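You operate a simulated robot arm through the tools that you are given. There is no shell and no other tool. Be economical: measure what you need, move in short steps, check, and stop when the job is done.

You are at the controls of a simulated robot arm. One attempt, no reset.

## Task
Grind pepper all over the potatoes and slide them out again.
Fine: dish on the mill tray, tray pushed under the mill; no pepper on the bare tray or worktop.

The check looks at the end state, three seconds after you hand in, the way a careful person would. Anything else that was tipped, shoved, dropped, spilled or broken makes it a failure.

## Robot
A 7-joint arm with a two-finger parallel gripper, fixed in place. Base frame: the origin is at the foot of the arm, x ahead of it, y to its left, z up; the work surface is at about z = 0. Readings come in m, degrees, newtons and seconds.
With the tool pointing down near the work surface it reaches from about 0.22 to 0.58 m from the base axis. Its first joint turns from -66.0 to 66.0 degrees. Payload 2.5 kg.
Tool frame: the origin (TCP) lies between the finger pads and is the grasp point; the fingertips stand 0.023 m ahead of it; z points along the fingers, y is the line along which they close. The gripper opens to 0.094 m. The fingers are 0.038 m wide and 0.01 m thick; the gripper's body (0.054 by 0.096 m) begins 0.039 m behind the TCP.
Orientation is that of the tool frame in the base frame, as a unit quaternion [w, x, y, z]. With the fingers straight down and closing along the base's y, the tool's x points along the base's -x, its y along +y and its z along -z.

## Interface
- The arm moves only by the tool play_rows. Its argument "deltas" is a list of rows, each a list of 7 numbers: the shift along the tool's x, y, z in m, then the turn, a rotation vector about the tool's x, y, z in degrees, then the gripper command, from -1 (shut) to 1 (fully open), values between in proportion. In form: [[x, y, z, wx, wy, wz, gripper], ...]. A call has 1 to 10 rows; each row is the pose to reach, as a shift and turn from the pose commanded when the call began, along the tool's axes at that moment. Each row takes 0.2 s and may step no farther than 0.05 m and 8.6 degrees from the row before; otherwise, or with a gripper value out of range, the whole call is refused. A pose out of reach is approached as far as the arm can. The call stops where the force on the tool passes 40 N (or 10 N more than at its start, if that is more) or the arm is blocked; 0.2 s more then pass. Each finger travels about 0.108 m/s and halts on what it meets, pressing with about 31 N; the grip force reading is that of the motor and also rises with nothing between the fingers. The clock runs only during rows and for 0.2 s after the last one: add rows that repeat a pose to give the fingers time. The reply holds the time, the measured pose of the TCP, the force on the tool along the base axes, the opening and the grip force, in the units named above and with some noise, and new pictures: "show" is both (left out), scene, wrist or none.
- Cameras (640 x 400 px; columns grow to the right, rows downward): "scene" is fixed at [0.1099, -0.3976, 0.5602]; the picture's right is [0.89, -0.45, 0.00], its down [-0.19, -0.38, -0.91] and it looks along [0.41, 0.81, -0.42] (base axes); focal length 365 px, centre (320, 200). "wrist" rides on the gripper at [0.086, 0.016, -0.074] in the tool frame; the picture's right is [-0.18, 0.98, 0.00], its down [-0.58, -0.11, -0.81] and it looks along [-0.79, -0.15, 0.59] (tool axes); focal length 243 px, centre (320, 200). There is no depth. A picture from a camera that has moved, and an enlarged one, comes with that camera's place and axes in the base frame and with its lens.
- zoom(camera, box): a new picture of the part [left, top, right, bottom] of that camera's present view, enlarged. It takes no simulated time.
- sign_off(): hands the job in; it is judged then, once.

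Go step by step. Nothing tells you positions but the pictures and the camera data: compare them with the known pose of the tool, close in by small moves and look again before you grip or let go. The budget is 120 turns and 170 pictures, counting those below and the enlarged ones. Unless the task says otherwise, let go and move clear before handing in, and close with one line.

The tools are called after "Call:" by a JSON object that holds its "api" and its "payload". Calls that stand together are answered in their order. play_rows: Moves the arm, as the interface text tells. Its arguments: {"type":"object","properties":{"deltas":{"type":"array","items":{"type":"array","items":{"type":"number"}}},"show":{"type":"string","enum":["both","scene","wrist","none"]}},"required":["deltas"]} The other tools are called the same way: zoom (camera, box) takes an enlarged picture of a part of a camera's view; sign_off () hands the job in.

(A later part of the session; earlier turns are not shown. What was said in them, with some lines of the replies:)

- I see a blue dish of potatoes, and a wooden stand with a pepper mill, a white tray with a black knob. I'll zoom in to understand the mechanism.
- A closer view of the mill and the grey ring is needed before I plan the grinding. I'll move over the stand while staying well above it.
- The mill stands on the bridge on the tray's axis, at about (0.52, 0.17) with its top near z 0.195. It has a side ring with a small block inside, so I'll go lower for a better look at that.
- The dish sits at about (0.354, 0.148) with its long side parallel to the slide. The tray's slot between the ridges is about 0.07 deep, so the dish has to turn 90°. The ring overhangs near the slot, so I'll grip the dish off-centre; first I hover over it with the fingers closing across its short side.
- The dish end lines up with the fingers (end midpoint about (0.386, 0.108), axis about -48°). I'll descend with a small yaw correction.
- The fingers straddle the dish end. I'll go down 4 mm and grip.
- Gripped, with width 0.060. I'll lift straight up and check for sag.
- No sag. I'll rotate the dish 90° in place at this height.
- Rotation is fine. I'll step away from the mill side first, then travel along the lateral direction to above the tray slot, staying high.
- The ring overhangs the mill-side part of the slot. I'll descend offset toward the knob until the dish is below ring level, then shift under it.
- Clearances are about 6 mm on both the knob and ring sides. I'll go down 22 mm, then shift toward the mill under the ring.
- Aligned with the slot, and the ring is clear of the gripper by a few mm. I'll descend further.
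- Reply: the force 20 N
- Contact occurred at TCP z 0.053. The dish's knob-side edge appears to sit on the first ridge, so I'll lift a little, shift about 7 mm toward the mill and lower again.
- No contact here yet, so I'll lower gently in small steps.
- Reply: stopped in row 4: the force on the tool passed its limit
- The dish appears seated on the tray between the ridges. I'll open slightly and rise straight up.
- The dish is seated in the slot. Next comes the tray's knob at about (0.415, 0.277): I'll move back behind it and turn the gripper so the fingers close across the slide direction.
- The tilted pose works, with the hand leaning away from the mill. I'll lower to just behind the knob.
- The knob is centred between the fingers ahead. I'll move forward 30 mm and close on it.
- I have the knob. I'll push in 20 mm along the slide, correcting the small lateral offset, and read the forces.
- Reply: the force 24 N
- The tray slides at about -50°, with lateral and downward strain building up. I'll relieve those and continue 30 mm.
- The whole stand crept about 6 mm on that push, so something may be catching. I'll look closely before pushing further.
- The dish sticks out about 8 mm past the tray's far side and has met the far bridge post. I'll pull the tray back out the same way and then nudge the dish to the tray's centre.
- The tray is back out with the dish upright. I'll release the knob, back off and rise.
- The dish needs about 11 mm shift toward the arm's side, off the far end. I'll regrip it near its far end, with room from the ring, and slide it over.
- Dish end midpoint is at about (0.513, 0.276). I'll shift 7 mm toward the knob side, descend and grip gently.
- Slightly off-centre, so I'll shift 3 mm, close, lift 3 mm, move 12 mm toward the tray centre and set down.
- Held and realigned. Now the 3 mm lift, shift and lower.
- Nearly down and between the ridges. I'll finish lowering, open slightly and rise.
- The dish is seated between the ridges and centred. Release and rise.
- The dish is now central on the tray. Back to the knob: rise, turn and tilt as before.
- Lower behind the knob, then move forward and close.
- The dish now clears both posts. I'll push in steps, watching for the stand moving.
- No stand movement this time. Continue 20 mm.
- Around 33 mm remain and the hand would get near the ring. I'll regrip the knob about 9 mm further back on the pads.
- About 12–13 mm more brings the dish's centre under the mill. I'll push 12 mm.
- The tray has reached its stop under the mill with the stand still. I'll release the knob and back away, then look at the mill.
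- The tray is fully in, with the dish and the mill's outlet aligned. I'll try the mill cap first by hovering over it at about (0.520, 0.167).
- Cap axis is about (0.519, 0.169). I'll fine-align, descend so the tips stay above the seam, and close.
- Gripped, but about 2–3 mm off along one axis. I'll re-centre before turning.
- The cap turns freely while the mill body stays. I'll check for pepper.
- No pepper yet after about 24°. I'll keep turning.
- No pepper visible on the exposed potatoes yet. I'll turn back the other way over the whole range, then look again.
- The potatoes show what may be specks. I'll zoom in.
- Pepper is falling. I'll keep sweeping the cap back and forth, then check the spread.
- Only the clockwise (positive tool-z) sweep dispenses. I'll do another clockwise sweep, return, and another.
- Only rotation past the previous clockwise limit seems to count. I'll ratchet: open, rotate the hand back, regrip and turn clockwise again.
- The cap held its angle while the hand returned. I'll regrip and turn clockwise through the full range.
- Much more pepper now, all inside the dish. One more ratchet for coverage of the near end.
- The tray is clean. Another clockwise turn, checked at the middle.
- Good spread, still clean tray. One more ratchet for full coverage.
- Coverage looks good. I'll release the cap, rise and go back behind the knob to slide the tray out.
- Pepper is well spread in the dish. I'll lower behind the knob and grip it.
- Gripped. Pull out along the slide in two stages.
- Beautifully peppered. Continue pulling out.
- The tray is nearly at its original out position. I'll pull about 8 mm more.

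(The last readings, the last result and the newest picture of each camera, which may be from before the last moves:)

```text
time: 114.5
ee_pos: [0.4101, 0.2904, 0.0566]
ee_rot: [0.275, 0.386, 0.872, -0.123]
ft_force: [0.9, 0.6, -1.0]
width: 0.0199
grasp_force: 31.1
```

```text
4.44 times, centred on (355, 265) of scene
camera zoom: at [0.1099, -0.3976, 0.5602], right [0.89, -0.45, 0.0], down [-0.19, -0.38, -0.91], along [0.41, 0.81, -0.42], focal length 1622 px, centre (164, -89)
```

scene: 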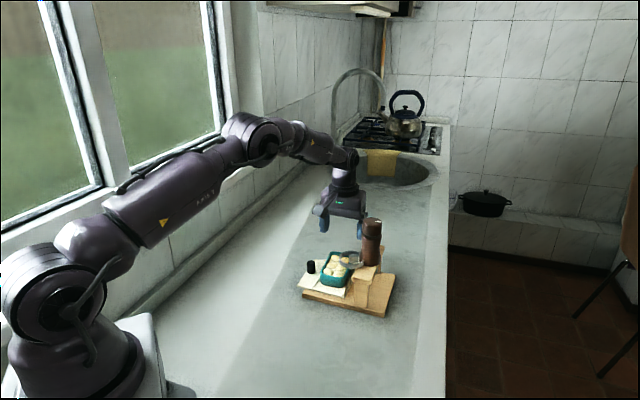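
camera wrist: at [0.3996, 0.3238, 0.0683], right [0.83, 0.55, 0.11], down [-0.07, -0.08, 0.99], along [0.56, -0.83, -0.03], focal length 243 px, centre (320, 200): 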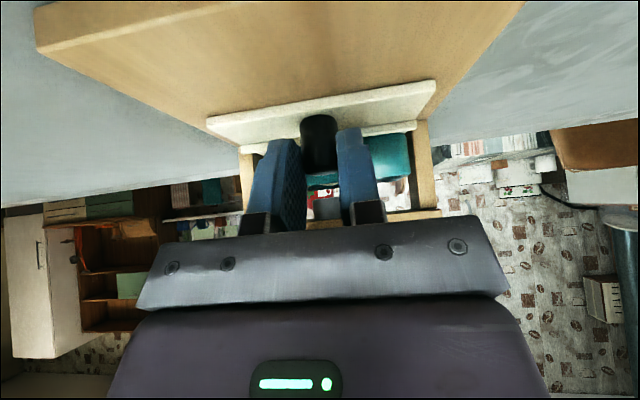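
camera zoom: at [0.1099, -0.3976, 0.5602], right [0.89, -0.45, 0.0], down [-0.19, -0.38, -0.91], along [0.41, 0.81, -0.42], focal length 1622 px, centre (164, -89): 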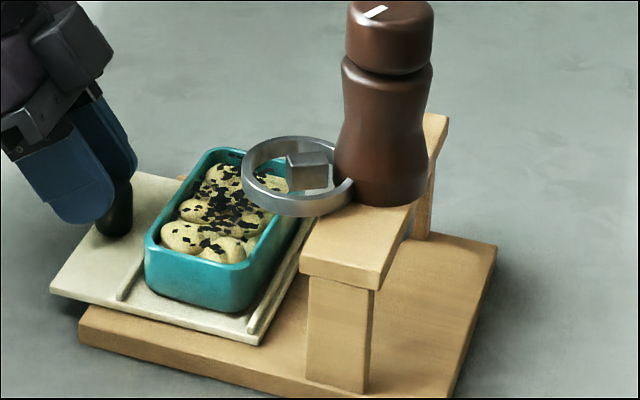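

Tray fully out. Release the knob, back off and rise clear.

Call:
{"api": "play_rows", "payload": {"deltas": [[0, 0, 0, 0, 0, 0, -0.4], [0, 0, 0, 0, 0, 0, 0.1], [0, 0, 0, 0, 0, 0, 0.2], [0.0164, 0, -0.0115, 0, 0, 0, 0.2], [0.0328, 0, -0.023, 0, 0, 0, 0.2], [0.0128, 0, -0.0517, 0, 0, 0, 0.2], [-0.0072, 0, -0.0804, 0, 0, 0, 0.2], [-0.0272, 0, -0.109, 0, 0, 0, 0.2], [-0.0472, 0, -0.137, 0, 0, 0, 0.2]], "show": "both"}}

Call:
{"api": "zoom", "payload": {"camera": "scene", "box": [315, 235, 385, 305]}}

Call:
{"api": "zoom", "payload": {"camera": "wrist", "box": [220, 0, 440, 110]}}

```text
time: 116.5
ee_pos: [0.3837, 0.3192, 0.1973]
ee_rot: [0.275, 0.386, 0.872, -0.124]
ft_force: [0.1, 0.6, 0.4]
width: 0.0566
grasp_force: 0.0
camera wrist: at [0.3184, 0.416, 0.2078], right [0.83, 0.55, 0.1], down [-0.07, -0.08, 0.99], along [0.56, -0.83, -0.03], focal length 243 px, centre (320, 200)
```

scene: 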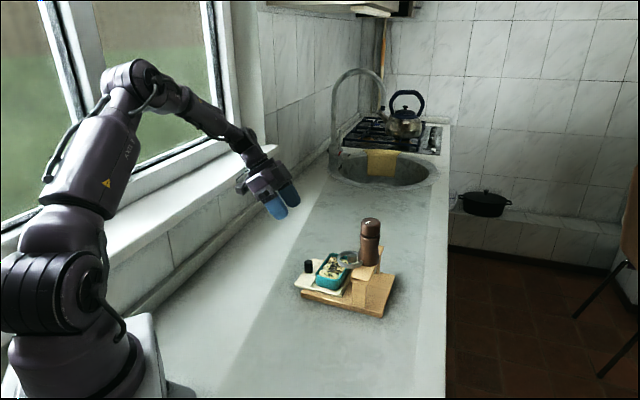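
wrist: 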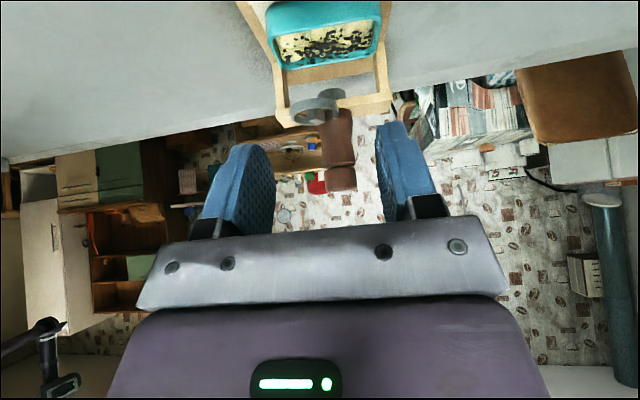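

```text
5.71 times, centred on (350, 270) of scene
camera zoom: at [0.1099, -0.3976, 0.5602], right [0.89, -0.45, 0.0], down [-0.19, -0.38, -0.91], along [0.41, 0.81, -0.42], focal length 2086 px, centre (149, -200)
```

zoom: 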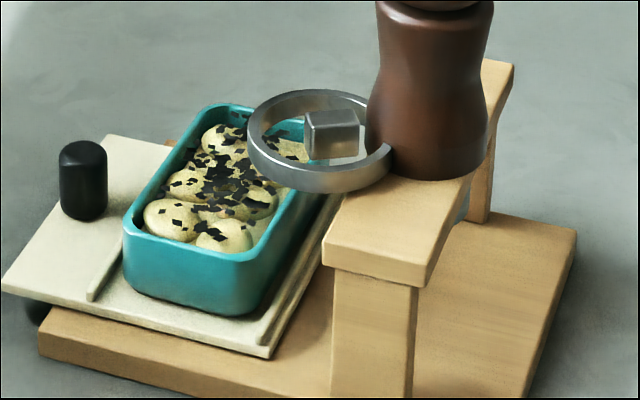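

```text
2.91 times, centred on (330, 55) of wrist
camera zoom: at [0.3184, 0.416, 0.2078], right [0.83, 0.55, 0.1], down [-0.07, -0.08, 0.99], along [0.56, -0.83, -0.03], focal length 706 px, centre (291, 622)
```

zoom: 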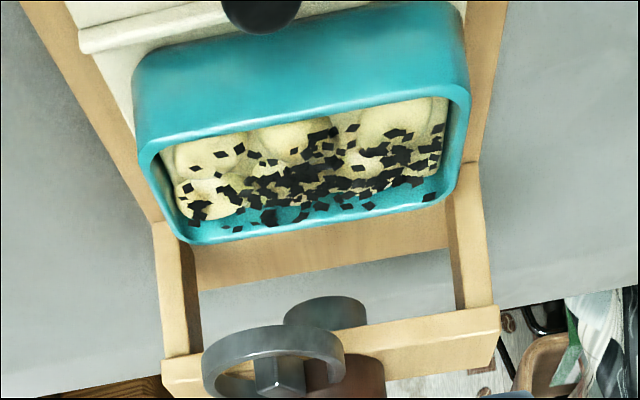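

I'd like a top-down check of the coverage and the tray. I'll level the tool and look from above.

Call:
{"api": "play_rows", "payload": {"deltas": [[0, 0, 0, 0, 8, 0, 0.6], [0, 0, 0, 0, 16, 0, 1], [0, 0, 0, 0, 24, 0, 1], [0, 0, 0, 0, 30, 0, 1], [0, 0, 0, 0, 35, 0, 1], [0, 0, 0, 0, 35, 0, 1]], "show": "none"}}

Call:
{"api": "play_rows", "payload": {"deltas": [[-0.04, 0.005, 0.0, 0, 0, 0, 1], [-0.07, 0.012, 0.005, 0, 0, 0, 1], [-0.09, 0.0175, 0.01, 0, 0, 0, 1], [-0.09, 0.0175, 0.01, 0, 0, 0, 1]], "show": "wrist"}}

Call:
{"api": "zoom", "payload": {"camera": "wrist", "box": [220, 0, 440, 130]}}

```text
time: 117.9
ee_pos: [0.3832, 0.3197, 0.1963]
ee_rot: [0.001, 0.405, 0.914, -0.001]
ft_force: [-0.5, 0.5, -0.6]
width: 0.0941
grasp_force: 0.1
```

```text
time: 118.9
ee_pos: [0.4571, 0.2655, 0.1845]
ee_rot: [0.001, 0.404, 0.915, -0.001]
ft_force: [-0.5, -0.2, 0.1]
width: 0.0941
grasp_force: 0.0
camera wrist: at [0.4103, 0.3408, 0.2591], right [0.85, 0.53, 0.0], down [0.31, -0.5, 0.81], along [0.42, -0.69, -0.59], focal length 243 px, centre (320, 200)
```

wrist: 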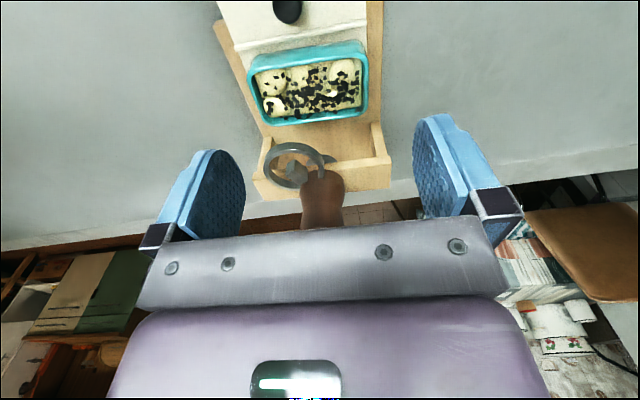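

```text
2.91 times, centred on (330, 65) of wrist
camera zoom: at [0.4103, 0.3408, 0.2591], right [0.85, 0.53, 0.0], down [0.31, -0.5, 0.81], along [0.42, -0.69, -0.59], focal length 706 px, centre (291, 593)
```

zoom: 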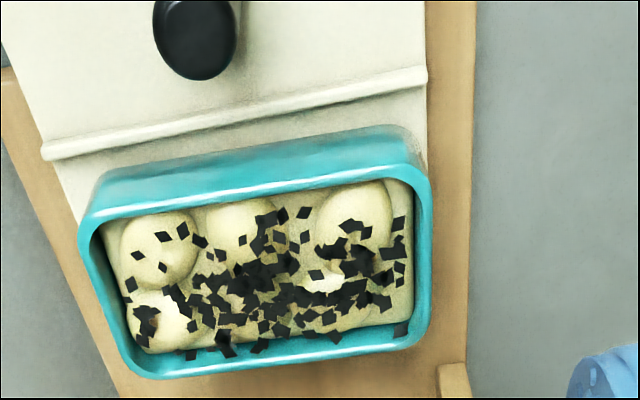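

No spill anywhere, but the pepper is biased to the mill-side half; the dish evidently should sit about 8 mm further in. I'll do a second pass with the tray pushed a bit further to even it out.

Call:
{"api": "play_rows", "payload": {"deltas": [[0.03, -0.006, -0.01, 0, 0, 0, 0.6], [0.06, -0.012, -0.01, 0, 0, 0, 0.3], [0.0885, -0.018, -0.01, 0, 0, 0, 0.3], [0.0885, -0.018, -0.01, 0, -8, 0, 0.3], [0.0885, -0.018, -0.01, 0, -16, 0, 0.3], [0.0885, -0.018, -0.01, 0, -24, 0, 0.3], [0.0885, -0.018, -0.01, 0, -30, 0, 0.3], [0.0885, -0.018, -0.01, 0, -35, 0, 0.3], [0.0885, -0.018, -0.01, 0, -35, 0, 0.3]], "show": "none"}}

Call:
{"api": "play_rows", "payload": {"deltas": [[0.02, 0, 0.0285, 0, 0, 0, 0.3], [0.04, 0, 0.057, 0, 0, 0, 0.3], [0.06, 0, 0.0855, 0, 0, 0, 0.3], [0.079, 0, 0.1127, 0, 0, 0, 0.3], [0.079, 0, 0.1127, 0, 0, 0, 0.3]], "show": "wrist"}}

Call:
{"api": "zoom", "payload": {"camera": "scene", "box": [290, 220, 400, 310]}}

```text
time: 120.9
ee_pos: [0.3842, 0.3186, 0.1959]
ee_rot: [0.277, 0.386, 0.872, -0.122]
ft_force: [0.4, 0.7, -0.3]
width: 0.0612
grasp_force: 0.1
```

```text
time: 122.1
ee_pos: [0.3845, 0.3178, 0.0573]
ee_rot: [0.275, 0.387, 0.871, -0.123]
ft_force: [0.9, -0.2, 0.5]
width: 0.061
grasp_force: 0.1
camera wrist: at [0.3196, 0.4139, 0.0697], right [0.83, 0.55, 0.11], down [-0.07, -0.08, 0.99], along [0.55, -0.83, -0.03], focal length 243 px, centre (320, 200)
```

wrist: 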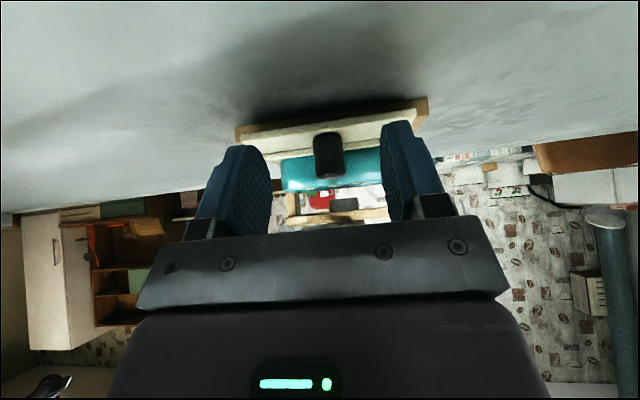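

```text
4.44 times, centred on (345, 265) of scene
camera zoom: at [0.1099, -0.3976, 0.5602], right [0.89, -0.45, 0.0], down [-0.19, -0.38, -0.91], along [0.41, 0.81, -0.42], focal length 1622 px, centre (209, -89)
```

zoom: 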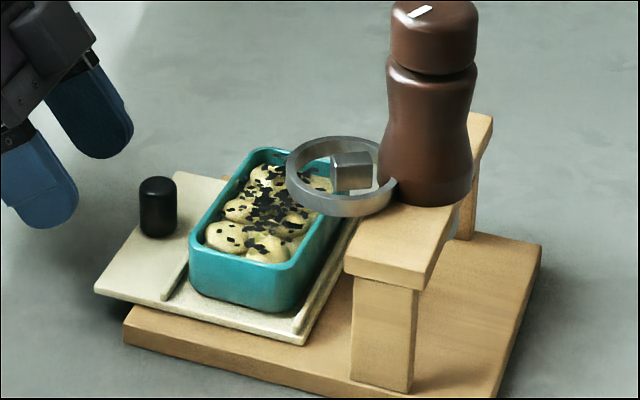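

Call:
{"api": "play_rows", "payload": {"deltas": [[-0.014, 0, 0.01, 0, 0, 0, 0.3], [-0.0283, 0, 0.0198, 0, 0, 0, 0.3], [-0.0283, 0, 0.0198, 0, 0, 0, 0.0], [-0.0283, 0, 0.0198, 0, 0, 0, -0.5], [-0.0283, 0, 0.0198, 0, 0, 0, -1], [-0.0283, 0, 0.0198, 0, 0, 0, -1]], "show": "none"}}

Call:
{"api": "play_rows", "payload": {"deltas": [[-0.0041, 0.0002, 0.0029, 0, 0, 0, -1], [-0.0082, 0.0001, 0.0057, 0, 0, 0, -1], [-0.0123, -0.0001, 0.0086, 0, 0, 0, -1], [-0.0164, -0.0003, 0.0115, 0, 0, 0, -1], [-0.0205, -0.0005, 0.0143, 0, 0, 0, -1], [-0.0246, -0.0007, 0.0172, 0, 0, 0, -1], [-0.0287, -0.0009, 0.0201, 0, 0, 0, -1]], "show": "none"}}

Call:
{"api": "zoom", "payload": {"camera": "scene", "box": [290, 220, 400, 310]}}

```text
time: 123.5
ee_pos: [0.4089, 0.2933, 0.0581]
ee_rot: [0.275, 0.386, 0.872, -0.123]
ft_force: [0.3, -0.4, -0.2]
width: 0.0201
grasp_force: 31.0
```

```text
time: 125.1
ee_pos: [0.4307, 0.2655, 0.0581]
ee_rot: [0.277, 0.386, 0.871, -0.123]
ft_force: [2.3, 2.0, 0.6]
width: 0.0201
grasp_force: 31.3
```

```text
4.44 times, centred on (345, 265) of scene
camera zoom: at [0.11, -0.3976, 0.5602], right [0.89, -0.45, 0.0], down [-0.19, -0.38, -0.91], along [0.41, 0.81, -0.42], focal length 1622 px, centre (209, -89)
```

zoom: 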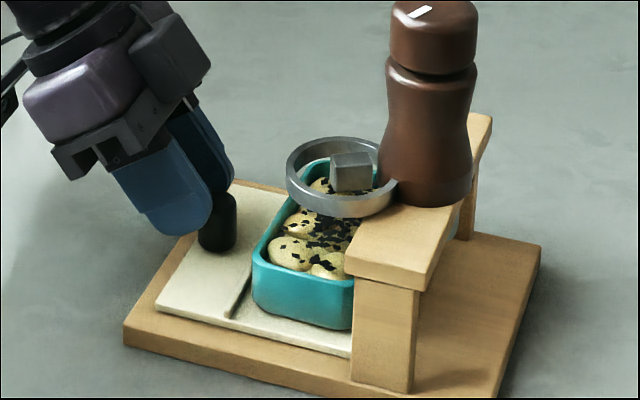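

Smooth. Continue 45 mm.

Call:
{"api": "play_rows", "payload": {"deltas": [[-0.0041, 0, 0.0029, 0, 0, 0, -1], [-0.0082, -0.0002, 0.0057, 0, 0, 0, -1], [-0.0123, -0.0003, 0.0086, 0, 0, 0, -1], [-0.0164, -0.0005, 0.0115, 0, 0, 0, -1], [-0.0205, -0.0007, 0.0143, 0, 0, 0, -1], [-0.0246, -0.0009, 0.0172, 0, 0, 0, -1], [-0.0287, -0.001, 0.0201, 0, 0, 0, -1], [-0.0328, -0.0012, 0.023, 0, 0, 0, -1], [-0.0369, -0.0013, 0.0258, 0, 0, 0, -1]], "show": "none"}}

Call:
{"api": "zoom", "payload": {"camera": "scene", "box": [290, 220, 400, 310]}}

```text
time: 127.1
ee_pos: [0.4599, 0.2313, 0.0579]
ee_rot: [0.275, 0.386, 0.872, -0.121]
ft_force: [1.9, 2.4, 0.2]
width: 0.0199
grasp_force: 31.2
```

```text
4.44 times, centred on (345, 265) of scene
camera zoom: at [0.11, -0.3976, 0.5602], right [0.89, -0.45, 0.0], down [-0.19, -0.38, -0.91], along [0.41, 0.81, -0.42], focal length 1622 px, centre (209, -89)
```

zoom: 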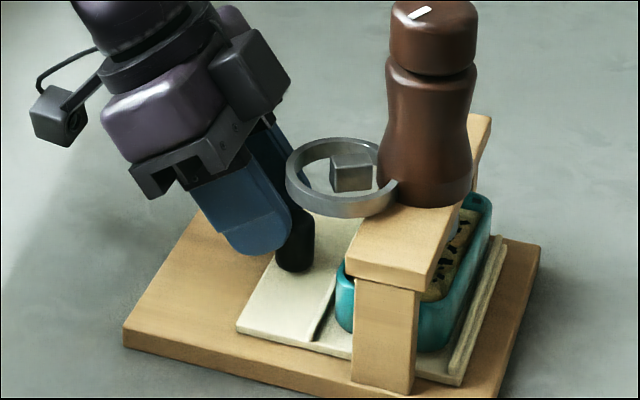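

About 10 mm more would centre the dish under the outlet. I'll push 5 mm at a time, watching for the stop and ring clearance.

Call:
{"api": "play_rows", "payload": {"deltas": [[-0.002, 0, 0.0014, 0, 0, 0, -1], [-0.0041, -0.0001, 0.0029, 0, 0, 0, -1], [-0.0041, -0.0001, 0.0029, 0, 0, 0, -1]], "show": "none"}}

Call:
{"api": "zoom", "payload": {"camera": "scene", "box": [290, 220, 400, 310]}}

Call:
{"api": "play_rows", "payload": {"deltas": [[-0.002, 0, 0.0014, 0, 0, 0, -1], [-0.0037, -0.0001, 0.0026, 0, 0, 0, -1], [-0.0037, -0.0001, 0.0026, 0, 0, 0, -1]], "show": "none"}}

Call:
{"api": "zoom", "payload": {"camera": "scene", "box": [290, 220, 400, 310]}}

```text
time: 127.9
ee_pos: [0.4625, 0.2289, 0.059]
ee_rot: [0.275, 0.386, 0.872, -0.123]
ft_force: [-4.9, 5.1, 0.1]
width: 0.0199
grasp_force: 31.5
```

```text
4.44 times, centred on (345, 265) of scene
camera zoom: at [0.1099, -0.3976, 0.5602], right [0.89, -0.45, 0.0], down [-0.19, -0.38, -0.91], along [0.41, 0.81, -0.42], focal length 1622 px, centre (209, -89)
```

zoom: 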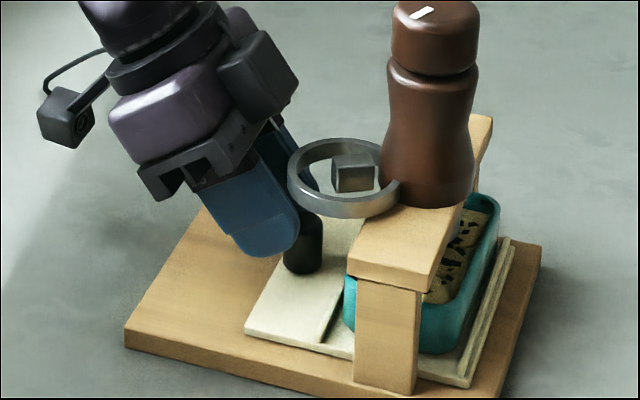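

```text
time: 128.7
ee_pos: [0.4667, 0.2251, 0.0578]
ee_rot: [0.275, 0.386, 0.872, -0.122]
ft_force: [-5.1, 4.4, 0.0]
width: 0.0198
grasp_force: 30.8
```

```text
4.44 times, centred on (345, 265) of scene
camera zoom: at [0.1099, -0.3976, 0.5602], right [0.89, -0.45, 0.0], down [-0.19, -0.38, -0.91], along [0.41, 0.81, -0.42], focal length 1622 px, centre (209, -89)
```

zoom: 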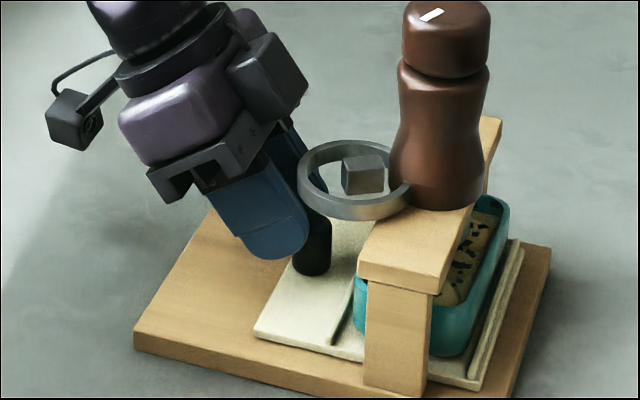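

The stop is confirmed, so that is the tray's proper position. The stand crept a few mm; I won't push further. I'll release, back off and add more turns of the cap here.

Call:
{"api": "play_rows", "payload": {"deltas": [[0, 0, 0, 0, 0, 0, -0.4], [0, 0, 0, 0, 0, 0, 0], [0.0164, 0, -0.0115, 0, 0, 0, 0.2], [0.0328, 0, -0.023, 0, 0, 0, 0.3], [0.0128, 0, -0.0517, 0, 0, 0, 0.3], [-0.0072, 0, -0.0804, 0, 0, 0, 0.3], [-0.0272, 0, -0.109, 0, 0, 0, 0.3], [-0.0472, 0, -0.137, 0, 0, 0, 0.3], [-0.0672, 0, -0.166, 0, 0, 0, 0.3], [-0.0772, 0, -0.18, 0, 0, 0, 0.3]], "show": "none"}}

Call:
{"api": "play_rows", "payload": {"deltas": [[0, 0, 0, 0, 8, 0, 0.4], [0, 0, 0, 0, 16, 0, 0.5], [0, 0, 0, 0, 24, 0, 0.5], [0, 0, 0, 0, 30, 0, 0.5], [0, 0, 0, 0, 35, 0, 0.5], [0, 0, 0, 0, 35, 0, 0.5]], "show": "none"}}

```text
time: 130.9
ee_pos: [0.4393, 0.2555, 0.2493]
ee_rot: [0.276, 0.385, 0.872, -0.122]
ft_force: [0.4, 0.2, -0.3]
width: 0.0608
grasp_force: 0.1
```

```text
time: 132.3
ee_pos: [0.4396, 0.2544, 0.25]
ee_rot: [0.0, 0.405, 0.914, -0.001]
ft_force: [1.2, 0.3, 0.2]
width: 0.0706
grasp_force: 0.2
```

Call:
{"api": "play_rows", "payload": {"deltas": [[-0.02, 0, 0, 0, 0, -8.5, 0.5], [-0.04, 0, 0, 0, 0, -17, 0.5], [-0.06, 0, 0, 0, 0, -25.5, 0.5], [-0.08, 0, 0, 0, 0, -34, 0.5], [-0.1, 0.001, 0, 0, 0, -42.5, 0.5], [-0.115, 0.001, 0, 0, 0, -51, 0.5], [-0.1245, 0.0017, 0, 0, 0, -59.5, 0.5], [-0.1245, 0.0017, 0, 0, 0, -68, 0.5], [-0.1245, 0.0017, 0, 0, 0, -76.5, 0.5], [-0.1245, 0.0017, 0, 0, 0, -85, 0.5]], "show": "wrist"}}

Call:
{"api": "zoom", "payload": {"camera": "scene", "box": [320, 180, 420, 260]}}

```text
time: 134.5
ee_pos: [0.5242, 0.1633, 0.2502]
ee_rot: [0.0, -0.321, 0.947, -0.002]
ft_force: [0.6, 0.5, 0.1]
width: 0.0705
grasp_force: 0.0
camera wrist: at [0.4449, 0.1251, 0.3252], right [-0.45, 0.89, 0.0], down [0.53, 0.27, 0.81], along [0.72, 0.36, -0.59], focal length 243 px, centre (320, 200)
```

wrist: 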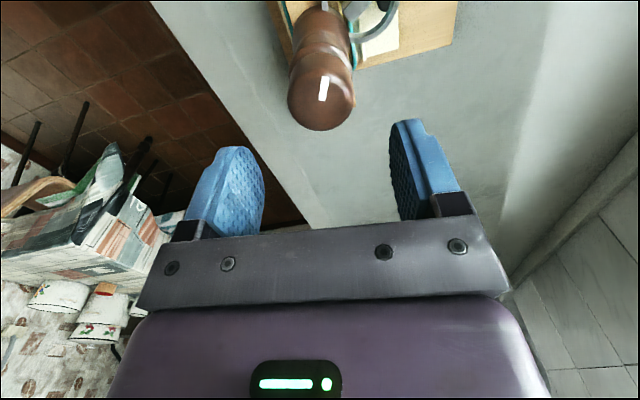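

```text
5.00 times, centred on (370, 220) of scene
camera zoom: at [0.1099, -0.3976, 0.5602], right [0.89, -0.45, 0.0], down [-0.19, -0.38, -0.91], along [0.41, 0.81, -0.42], focal length 1825 px, centre (70, 100)
```

zoom: 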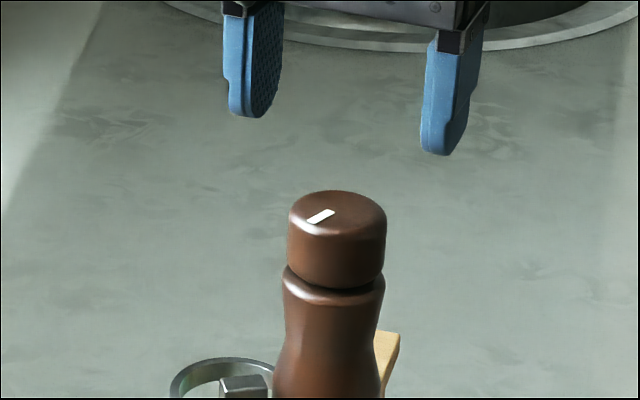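

Cap axis is now about (0.5205, 0.1627). I'll align, descend, grip and turn clockwise.

Call:
{"api": "play_rows", "payload": {"deltas": [[0.0031, 0.0013, 0.02, 0, 0, 0, 0.5], [0.0031, 0.0013, 0.045, 0, 0, 0, 0.4], [0.0031, 0.0013, 0.0515, 0, 0, 0, 0.3], [0.0031, 0.0013, 0.0515, 0, 0, 0, 0.0], [0.0031, 0.0013, 0.0515, 0, 0, 0, -0.3], [0.0031, 0.0013, 0.0515, 0, 0, 0, -0.3]], "show": "wrist"}}

Call:
{"api": "zoom", "payload": {"camera": "scene", "box": [320, 195, 420, 305]}}

```text
time: 135.9
ee_pos: [0.5208, 0.1619, 0.199]
ee_rot: [0.001, -0.319, 0.948, -0.002]
ft_force: [3.5, -1.5, -0.8]
width: 0.0407
grasp_force: 31.2
camera wrist: at [0.442, 0.124, 0.2734], right [-0.45, 0.89, 0.0], down [0.53, 0.27, 0.81], along [0.72, 0.36, -0.59], focal length 243 px, centre (320, 200)
```

wrist: 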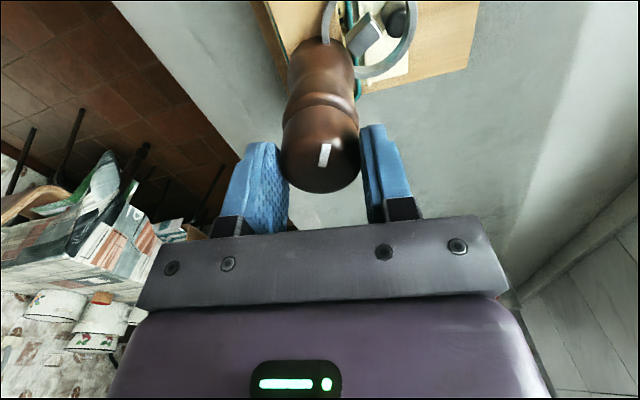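

```text
3.64 times, centred on (370, 250) of scene
camera zoom: at [0.1099, -0.3976, 0.5602], right [0.89, -0.45, 0.0], down [-0.19, -0.38, -0.91], along [0.41, 0.81, -0.42], focal length 1327 px, centre (138, 18)
```

zoom: 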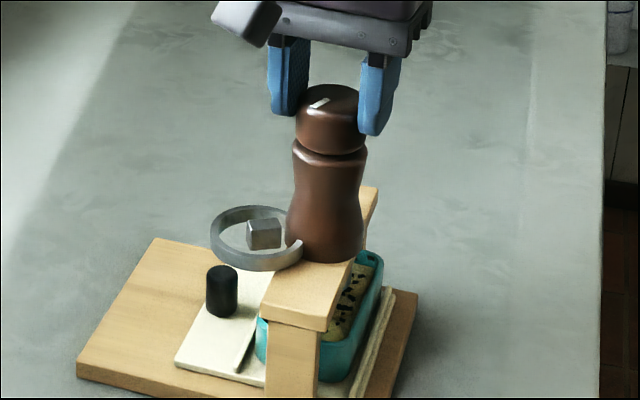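

Call:
{"api": "play_rows", "payload": {"deltas": [[0, 0, 0, 0, 0, 8.5, -0.3], [0, 0, 0, 0, 0, 17, -0.3], [0, 0, 0, 0, 0, 25.5, -0.3], [0, 0, 0, 0, 0, 34, -0.3], [0, 0, 0, 0, 0, 42.5, -0.3], [0, 0, 0, 0, 0, 51, -0.3], [0, 0, 0, 0, 0, 59.5, -0.3], [0, 0, 0, 0, 0, 68, -0.3], [0, 0, 0, 0, 0, 76.5, -0.3], [0, 0, 0, 0, 0, 85, -0.3]], "show": "none"}}

Call:
{"api": "zoom", "payload": {"camera": "wrist", "box": [220, 0, 440, 100]}}

Call:
{"api": "play_rows", "payload": {"deltas": [[0, 0, 0, 0, 0, 8.5, -0.3], [0, 0, 0, 0, 0, 17, -0.3], [0, 0, 0, 0, 0, 25.5, -0.3], [0, 0, 0, 0, 0, 34, -0.3], [0, 0, 0, 0, 0, 42.5, -0.3], [0, 0, 0, 0, 0, 51, -0.3], [0, 0, 0, 0, 0, 59.5, -0.3], [0, 0, 0, 0, 0, 62, -0.3]], "show": "none"}}

Call:
{"api": "zoom", "payload": {"camera": "scene", "box": [350, 245, 420, 315]}}

Call:
{"api": "zoom", "payload": {"camera": "wrist", "box": [200, 0, 420, 110]}}

```text
time: 138.1
ee_pos: [0.5203, 0.1625, 0.199]
ee_rot: [0.0, 0.406, 0.914, 0.0]
ft_force: [2.7, 2.9, -0.5]
width: 0.0406
grasp_force: 31.0
```

```text
2.91 times, centred on (330, 50) of wrist
camera zoom: at [0.4741, 0.2395, 0.2734], right [0.85, 0.52, 0.0], down [0.31, -0.5, 0.81], along [0.42, -0.69, -0.59], focal length 706 px, centre (291, 636)
```

zoom: 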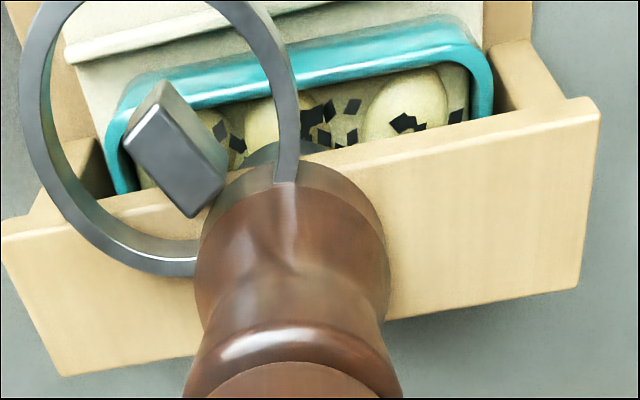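

```text
time: 139.9
ee_pos: [0.5209, 0.1619, 0.1993]
ee_rot: [0.001, 0.819, 0.573, -0.001]
ft_force: [2.5, -3.6, -0.9]
width: 0.0406
grasp_force: 30.9
```

```text
5.71 times, centred on (385, 280) of scene
camera zoom: at [0.1099, -0.3976, 0.5602], right [0.89, -0.45, 0.0], down [-0.19, -0.38, -0.91], along [0.41, 0.81, -0.42], focal length 2086 px, centre (-51, -257)
```

zoom: 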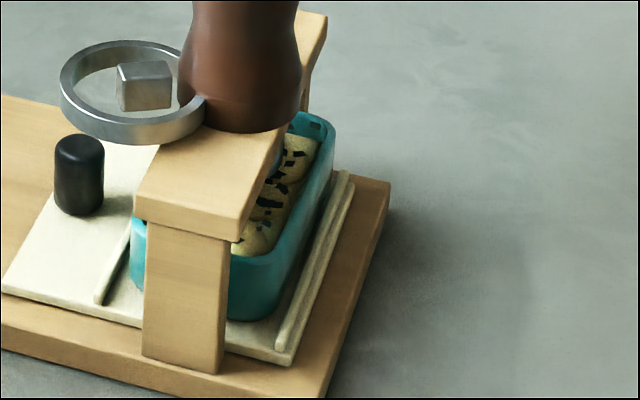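

```text
2.91 times, centred on (310, 55) of wrist
camera zoom: at [0.565, 0.2392, 0.2734], right [0.86, -0.51, 0.0], down [-0.3, -0.51, 0.81], along [-0.41, -0.7, -0.59], focal length 706 px, centre (349, 622)
```

zoom: 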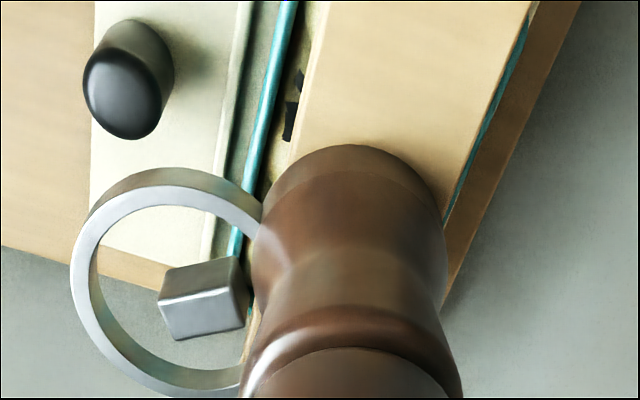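

No notable change, so the mill's dose seems complete. I'll release the cap and slide the tray out again.

Call:
{"api": "play_rows", "payload": {"deltas": [[0, 0, 0, 0, 0, 0, 0.1], [0, 0, 0, 0, 0, 0, 0.3], [0, 0, -0.02, 0, 0, 0, 0.3], [0, 0, -0.05, 0, 0, -8, 0.3], [0.015, -0.027, -0.05, 0, 0, -16.5, 0.3], [0.03, -0.054, -0.05, 0, 0, -25, 0.3], [0.045, -0.08, -0.05, 0, 0, -33.5, 0.3], [0.0583, -0.105, -0.05, 0, 0, -42, 0.3], [0.0583, -0.105, -0.04, 0, 0, -50.5, 0.3], [0.0583, -0.105, -0.03, 0, 0, -59, 0.3]], "show": "none"}}

Call:
{"api": "play_rows", "payload": {"deltas": [[0, 0, 0, 0, 0, -3, 0.3], [0, 0, 0, 0, 0, -3, 0.3]], "show": "none"}}

Call:
{"api": "play_rows", "payload": {"deltas": [[0, 0, 0, 0, -8, 0, 0.3], [0, 0, 0, 0, -16, 0, 0.3], [0, 0, 0, 0, -24, 0, 0.3], [0, 0, 0, 0, -30, 0, 0.3], [0, 0, 0, 0, -35, 0, 0.3], [0, 0, 0, 0, -35, 0, 0.3]], "show": "wrist"}}

```text
time: 142.1
ee_pos: [0.4414, 0.2518, 0.2283]
ee_rot: [0.001, 0.427, 0.904, -0.002]
ft_force: [-0.7, -0.1, 0.3]
width: 0.0612
grasp_force: 0.1
```

```text
time: 142.7
ee_pos: [0.4422, 0.2516, 0.2293]
ee_rot: [0.0, 0.404, 0.915, -0.001]
ft_force: [-0.7, 0.5, -0.4]
width: 0.0608
grasp_force: 0.0
```

```text
time: 144.1
ee_pos: [0.4422, 0.2543, 0.2291]
ee_rot: [0.277, 0.385, 0.872, -0.123]
ft_force: [-0.1, 0.6, 1.3]
width: 0.0613
grasp_force: 0.1
camera wrist: at [0.3764, 0.3488, 0.2402], right [0.83, 0.55, 0.11], down [-0.07, -0.08, 0.99], along [0.55, -0.83, -0.03], focal length 243 px, centre (320, 200)
```

wrist: 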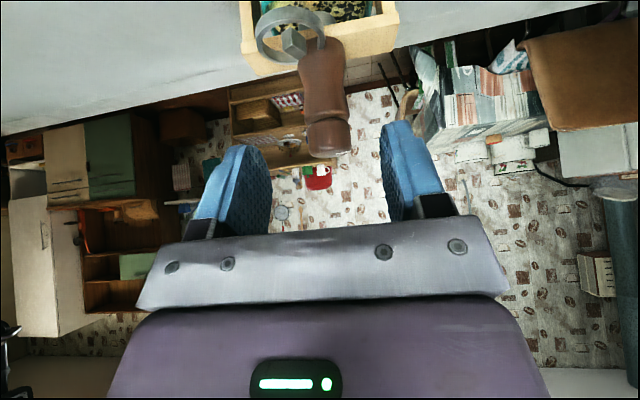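

Call:
{"api": "play_rows", "payload": {"deltas": [[0.02, 0, 0.0285, 0, 0, 0, 0.3], [0.04, 0, 0.057, 0, 0, 0, 0.3], [0.06, 0, 0.0857, 0, 0, 0, 0.3], [0.08, 0, 0.1142, 0, 0, 0, 0.2], [0.0984, 0, 0.1405, 0, 0, 0, 0.1], [0.0984, 0, 0.1405, 0, 0, 0, 0.1]], "show": "wrist"}}

Call:
{"api": "zoom", "payload": {"camera": "scene", "box": [310, 220, 400, 310]}}

```text
time: 145.5
ee_pos: [0.4428, 0.2538, 0.0567]
ee_rot: [0.275, 0.386, 0.872, -0.122]
ft_force: [-0.2, 0.3, -0.3]
width: 0.0516
grasp_force: 0.1
camera wrist: at [0.3771, 0.3489, 0.0681], right [0.83, 0.55, 0.11], down [-0.07, -0.08, 0.99], along [0.55, -0.83, -0.03], focal length 243 px, centre (320, 200)
```

wrist: 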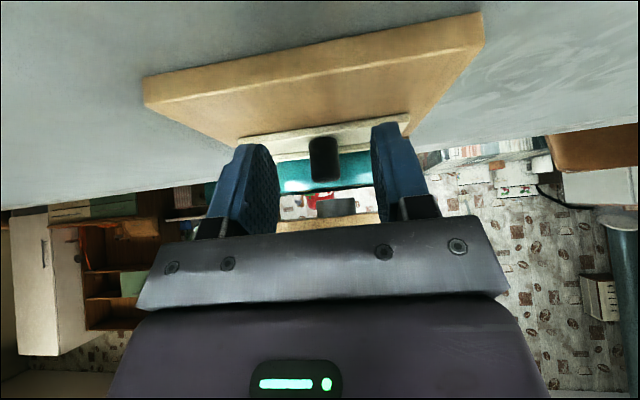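

```text
4.44 times, centred on (355, 265) of scene
camera zoom: at [0.1099, -0.3976, 0.5602], right [0.89, -0.45, 0.0], down [-0.19, -0.38, -0.91], along [0.41, 0.81, -0.42], focal length 1622 px, centre (164, -89)
```

zoom: 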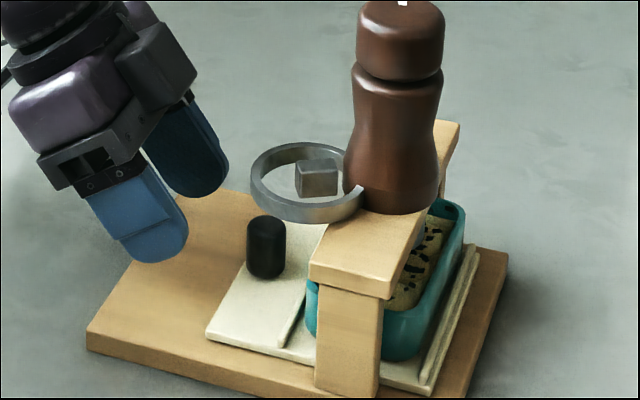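

Call:
{"api": "play_rows", "payload": {"deltas": [[-0.012, -0.001, 0.0085, 0, 0, 0, 0.1], [-0.024, -0.0015, 0.017, 0, 0, 0, 0.1], [-0.0287, -0.0015, 0.0201, 0, 0, 0, 0.1], [-0.0287, -0.0015, 0.0201, 0, 0, 0, -0.3], [-0.0287, -0.0015, 0.0201, 0, 0, 0, -1], [-0.0287, -0.0015, 0.0201, 0, 0, 0, -1]], "show": "none"}}

Call:
{"api": "play_rows", "payload": {"deltas": [[0.0041, 0.0003, -0.0029, 0, 0, 0, -1], [0.0082, 0.0004, -0.0057, 0, 0, 0, -1], [0.0123, 0.0006, -0.0086, 0, 0, 0, -1], [0.0164, 0.0007, -0.0115, 0, 0, 0, -1], [0.0205, 0.0009, -0.0143, 0, 0, 0, -1], [0.0246, 0.001, -0.0172, 0, 0, 0, -1], [0.0287, 0.0011, -0.0201, 0, 0, 0, -1], [0.0328, 0.0012, -0.023, 0, 0, 0, -1]], "show": "none"}}

Call:
{"api": "zoom", "payload": {"camera": "scene", "box": [310, 220, 400, 310]}}

```text
time: 146.9
ee_pos: [0.4641, 0.2238, 0.055]
ee_rot: [0.275, 0.387, 0.871, -0.124]
ft_force: [-6.9, -4.2, 6.1]
width: 0.0199
grasp_force: 31.3
```

```text
time: 148.7
ee_pos: [0.4383, 0.2566, 0.0576]
ee_rot: [0.276, 0.386, 0.872, -0.122]
ft_force: [1.4, 1.1, -0.5]
width: 0.0201
grasp_force: 31.2
```

```text
4.44 times, centred on (355, 265) of scene
camera zoom: at [0.11, -0.3976, 0.5602], right [0.89, -0.45, 0.0], down [-0.19, -0.38, -0.91], along [0.41, 0.81, -0.42], focal length 1622 px, centre (164, -89)
```

zoom: 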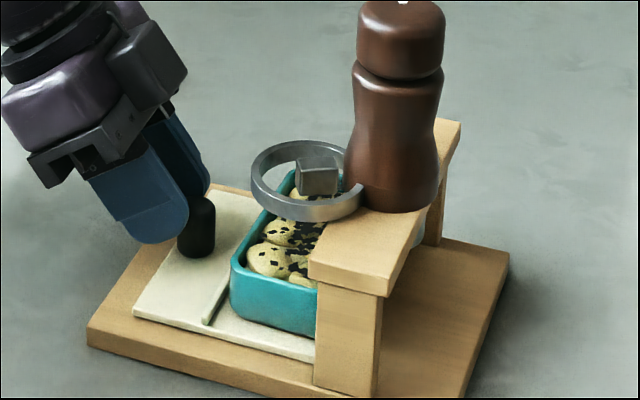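

Sliding out smoothly. Pull the remaining 42 mm.

Call:
{"api": "play_rows", "payload": {"deltas": [[0.0041, 0.0001, -0.0029, 0, 0, 0, -1], [0.0082, 0.0002, -0.0057, 0, 0, 0, -1], [0.0123, 0.0004, -0.0086, 0, 0, 0, -1], [0.0164, 0.0005, -0.0115, 0, 0, 0, -1], [0.0205, 0.0007, -0.0143, 0, 0, 0, -1], [0.0246, 0.0008, -0.0172, 0, 0, 0, -1], [0.0287, 0.0009, -0.0201, 0, 0, 0, -1], [0.0328, 0.001, -0.023, 0, 0, 0, -1]], "show": "none"}}

Call:
{"api": "zoom", "payload": {"camera": "scene", "box": [310, 220, 400, 310]}}

```text
time: 150.5
ee_pos: [0.4128, 0.2868, 0.0571]
ee_rot: [0.276, 0.385, 0.872, -0.122]
ft_force: [-0.8, -0.7, -0.4]
width: 0.02
grasp_force: 30.9
```

```text
4.44 times, centred on (355, 265) of scene
camera zoom: at [0.11, -0.3976, 0.5602], right [0.89, -0.45, 0.0], down [-0.19, -0.38, -0.91], along [0.41, 0.81, -0.42], focal length 1622 px, centre (164, -89)
```

zoom: 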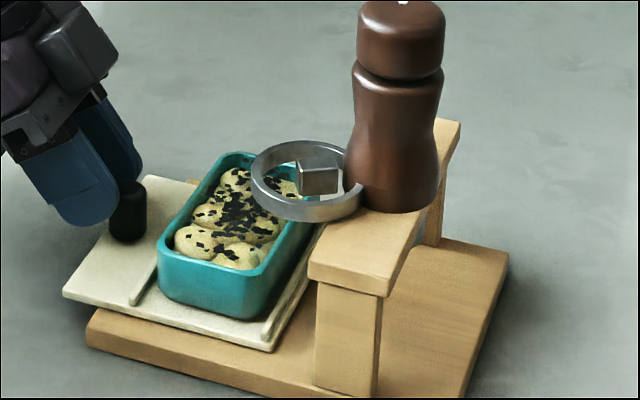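

Another 4 mm brings it to the original position, then release, back off and rise.

Call:
{"api": "play_rows", "payload": {"deltas": [[0.0017, 0, -0.0012, 0, 0, 0, -1], [0.0033, 0, -0.0023, 0, 0, 0, -1], [0.0033, 0, -0.0023, 0, 0, 0, -0.4], [0.0033, 0, -0.0023, 0, 0, 0, 0.1], [0.0033, 0, -0.0023, 0, 0, 0, 0.2], [0.0197, 0, -0.0138, 0, 0, 0, 0.2], [0.0361, 0, -0.0253, 0, 0, 0, 0.2], [0.0161, 0, -0.054, 0, 0, 0, 0.2], [-0.0039, 0, -0.0827, 0, 0, 0, 0.2], [-0.0239, 0, -0.111, 0, 0, 0, 0.2]], "show": "scene"}}

Call:
{"api": "play_rows", "payload": {"deltas": [[0, 0, -0.01, 0, 8, 0, 0.6], [0, 0, -0.02, 0, 16, 0, 1], [0, 0, -0.03, 0, 24, 0, 1], [0, 0, -0.03, 0, 30, 0, 1], [0, 0, -0.03, 0, 35, 0, 1], [0, 0, -0.03, 0, 35, 0, 1]], "show": "none"}}

Call:
{"api": "zoom", "payload": {"camera": "scene", "box": [310, 220, 400, 310]}}

Call:
{"api": "zoom", "payload": {"camera": "wrist", "box": [220, 0, 440, 150]}}

```text
time: 152.7
ee_pos: [0.3808, 0.3191, 0.1623]
ee_rot: [0.277, 0.384, 0.872, -0.122]
ft_force: [-0.3, 1.1, 0.0]
width: 0.0564
grasp_force: 0.1
```

scene: 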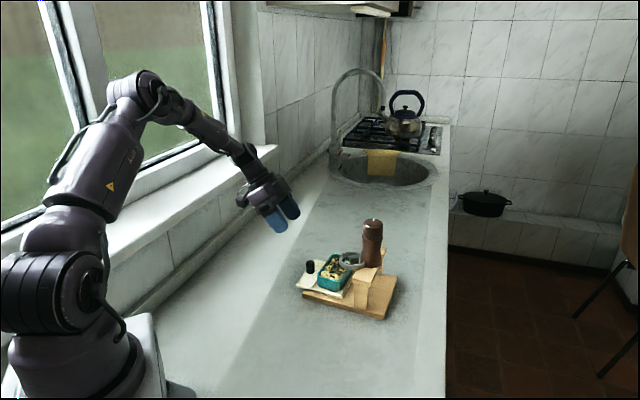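

```text
time: 154.1
ee_pos: [0.3706, 0.3329, 0.1851]
ee_rot: [0.0, 0.405, 0.915, -0.002]
ft_force: [0.0, -0.8, 0.3]
width: 0.094
grasp_force: 0.1
```

```text
4.44 times, centred on (355, 265) of scene
camera zoom: at [0.1099, -0.3976, 0.5602], right [0.89, -0.45, 0.0], down [-0.19, -0.38, -0.91], along [0.41, 0.81, -0.42], focal length 1622 px, centre (164, -89)
```

zoom: 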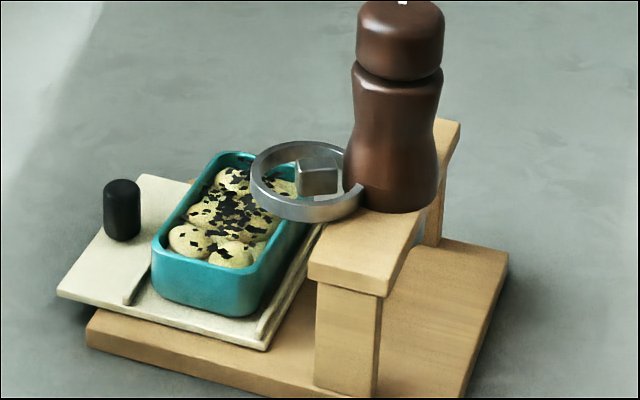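

```text
2.67 times, centred on (330, 75) of wrist
camera zoom: at [0.3235, 0.4085, 0.2607], right [0.85, 0.53, 0.0], down [0.31, -0.5, 0.81], along [0.42, -0.69, -0.59], focal length 647 px, centre (293, 533)
```

zoom: 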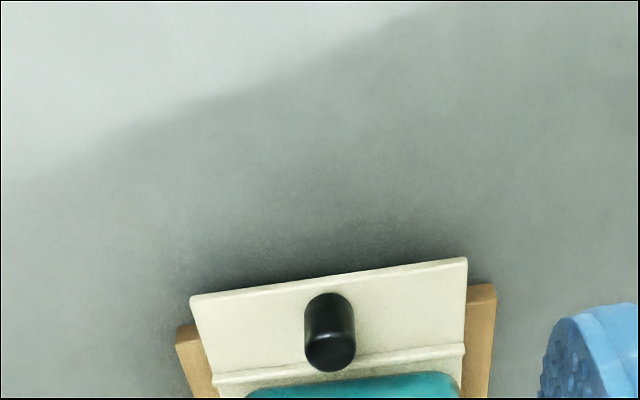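

The potatoes are peppered with nothing on the tray or worktop. The tray is slid back out and the arm is clear, so I'm handing in.

Call:
{"api": "sign_off", "payload": {}}

```text
The job is handed in.
```

The potatoes are peppered and slid back out on the mill tray, with no pepper visible on the tray or worktop. The pepper is heavier on the mill side and lightest on the potato at the near corner. The mill stand also crept a few millimetres on the worktop when the dish caught a bridge post and again when the tray reached its stop.
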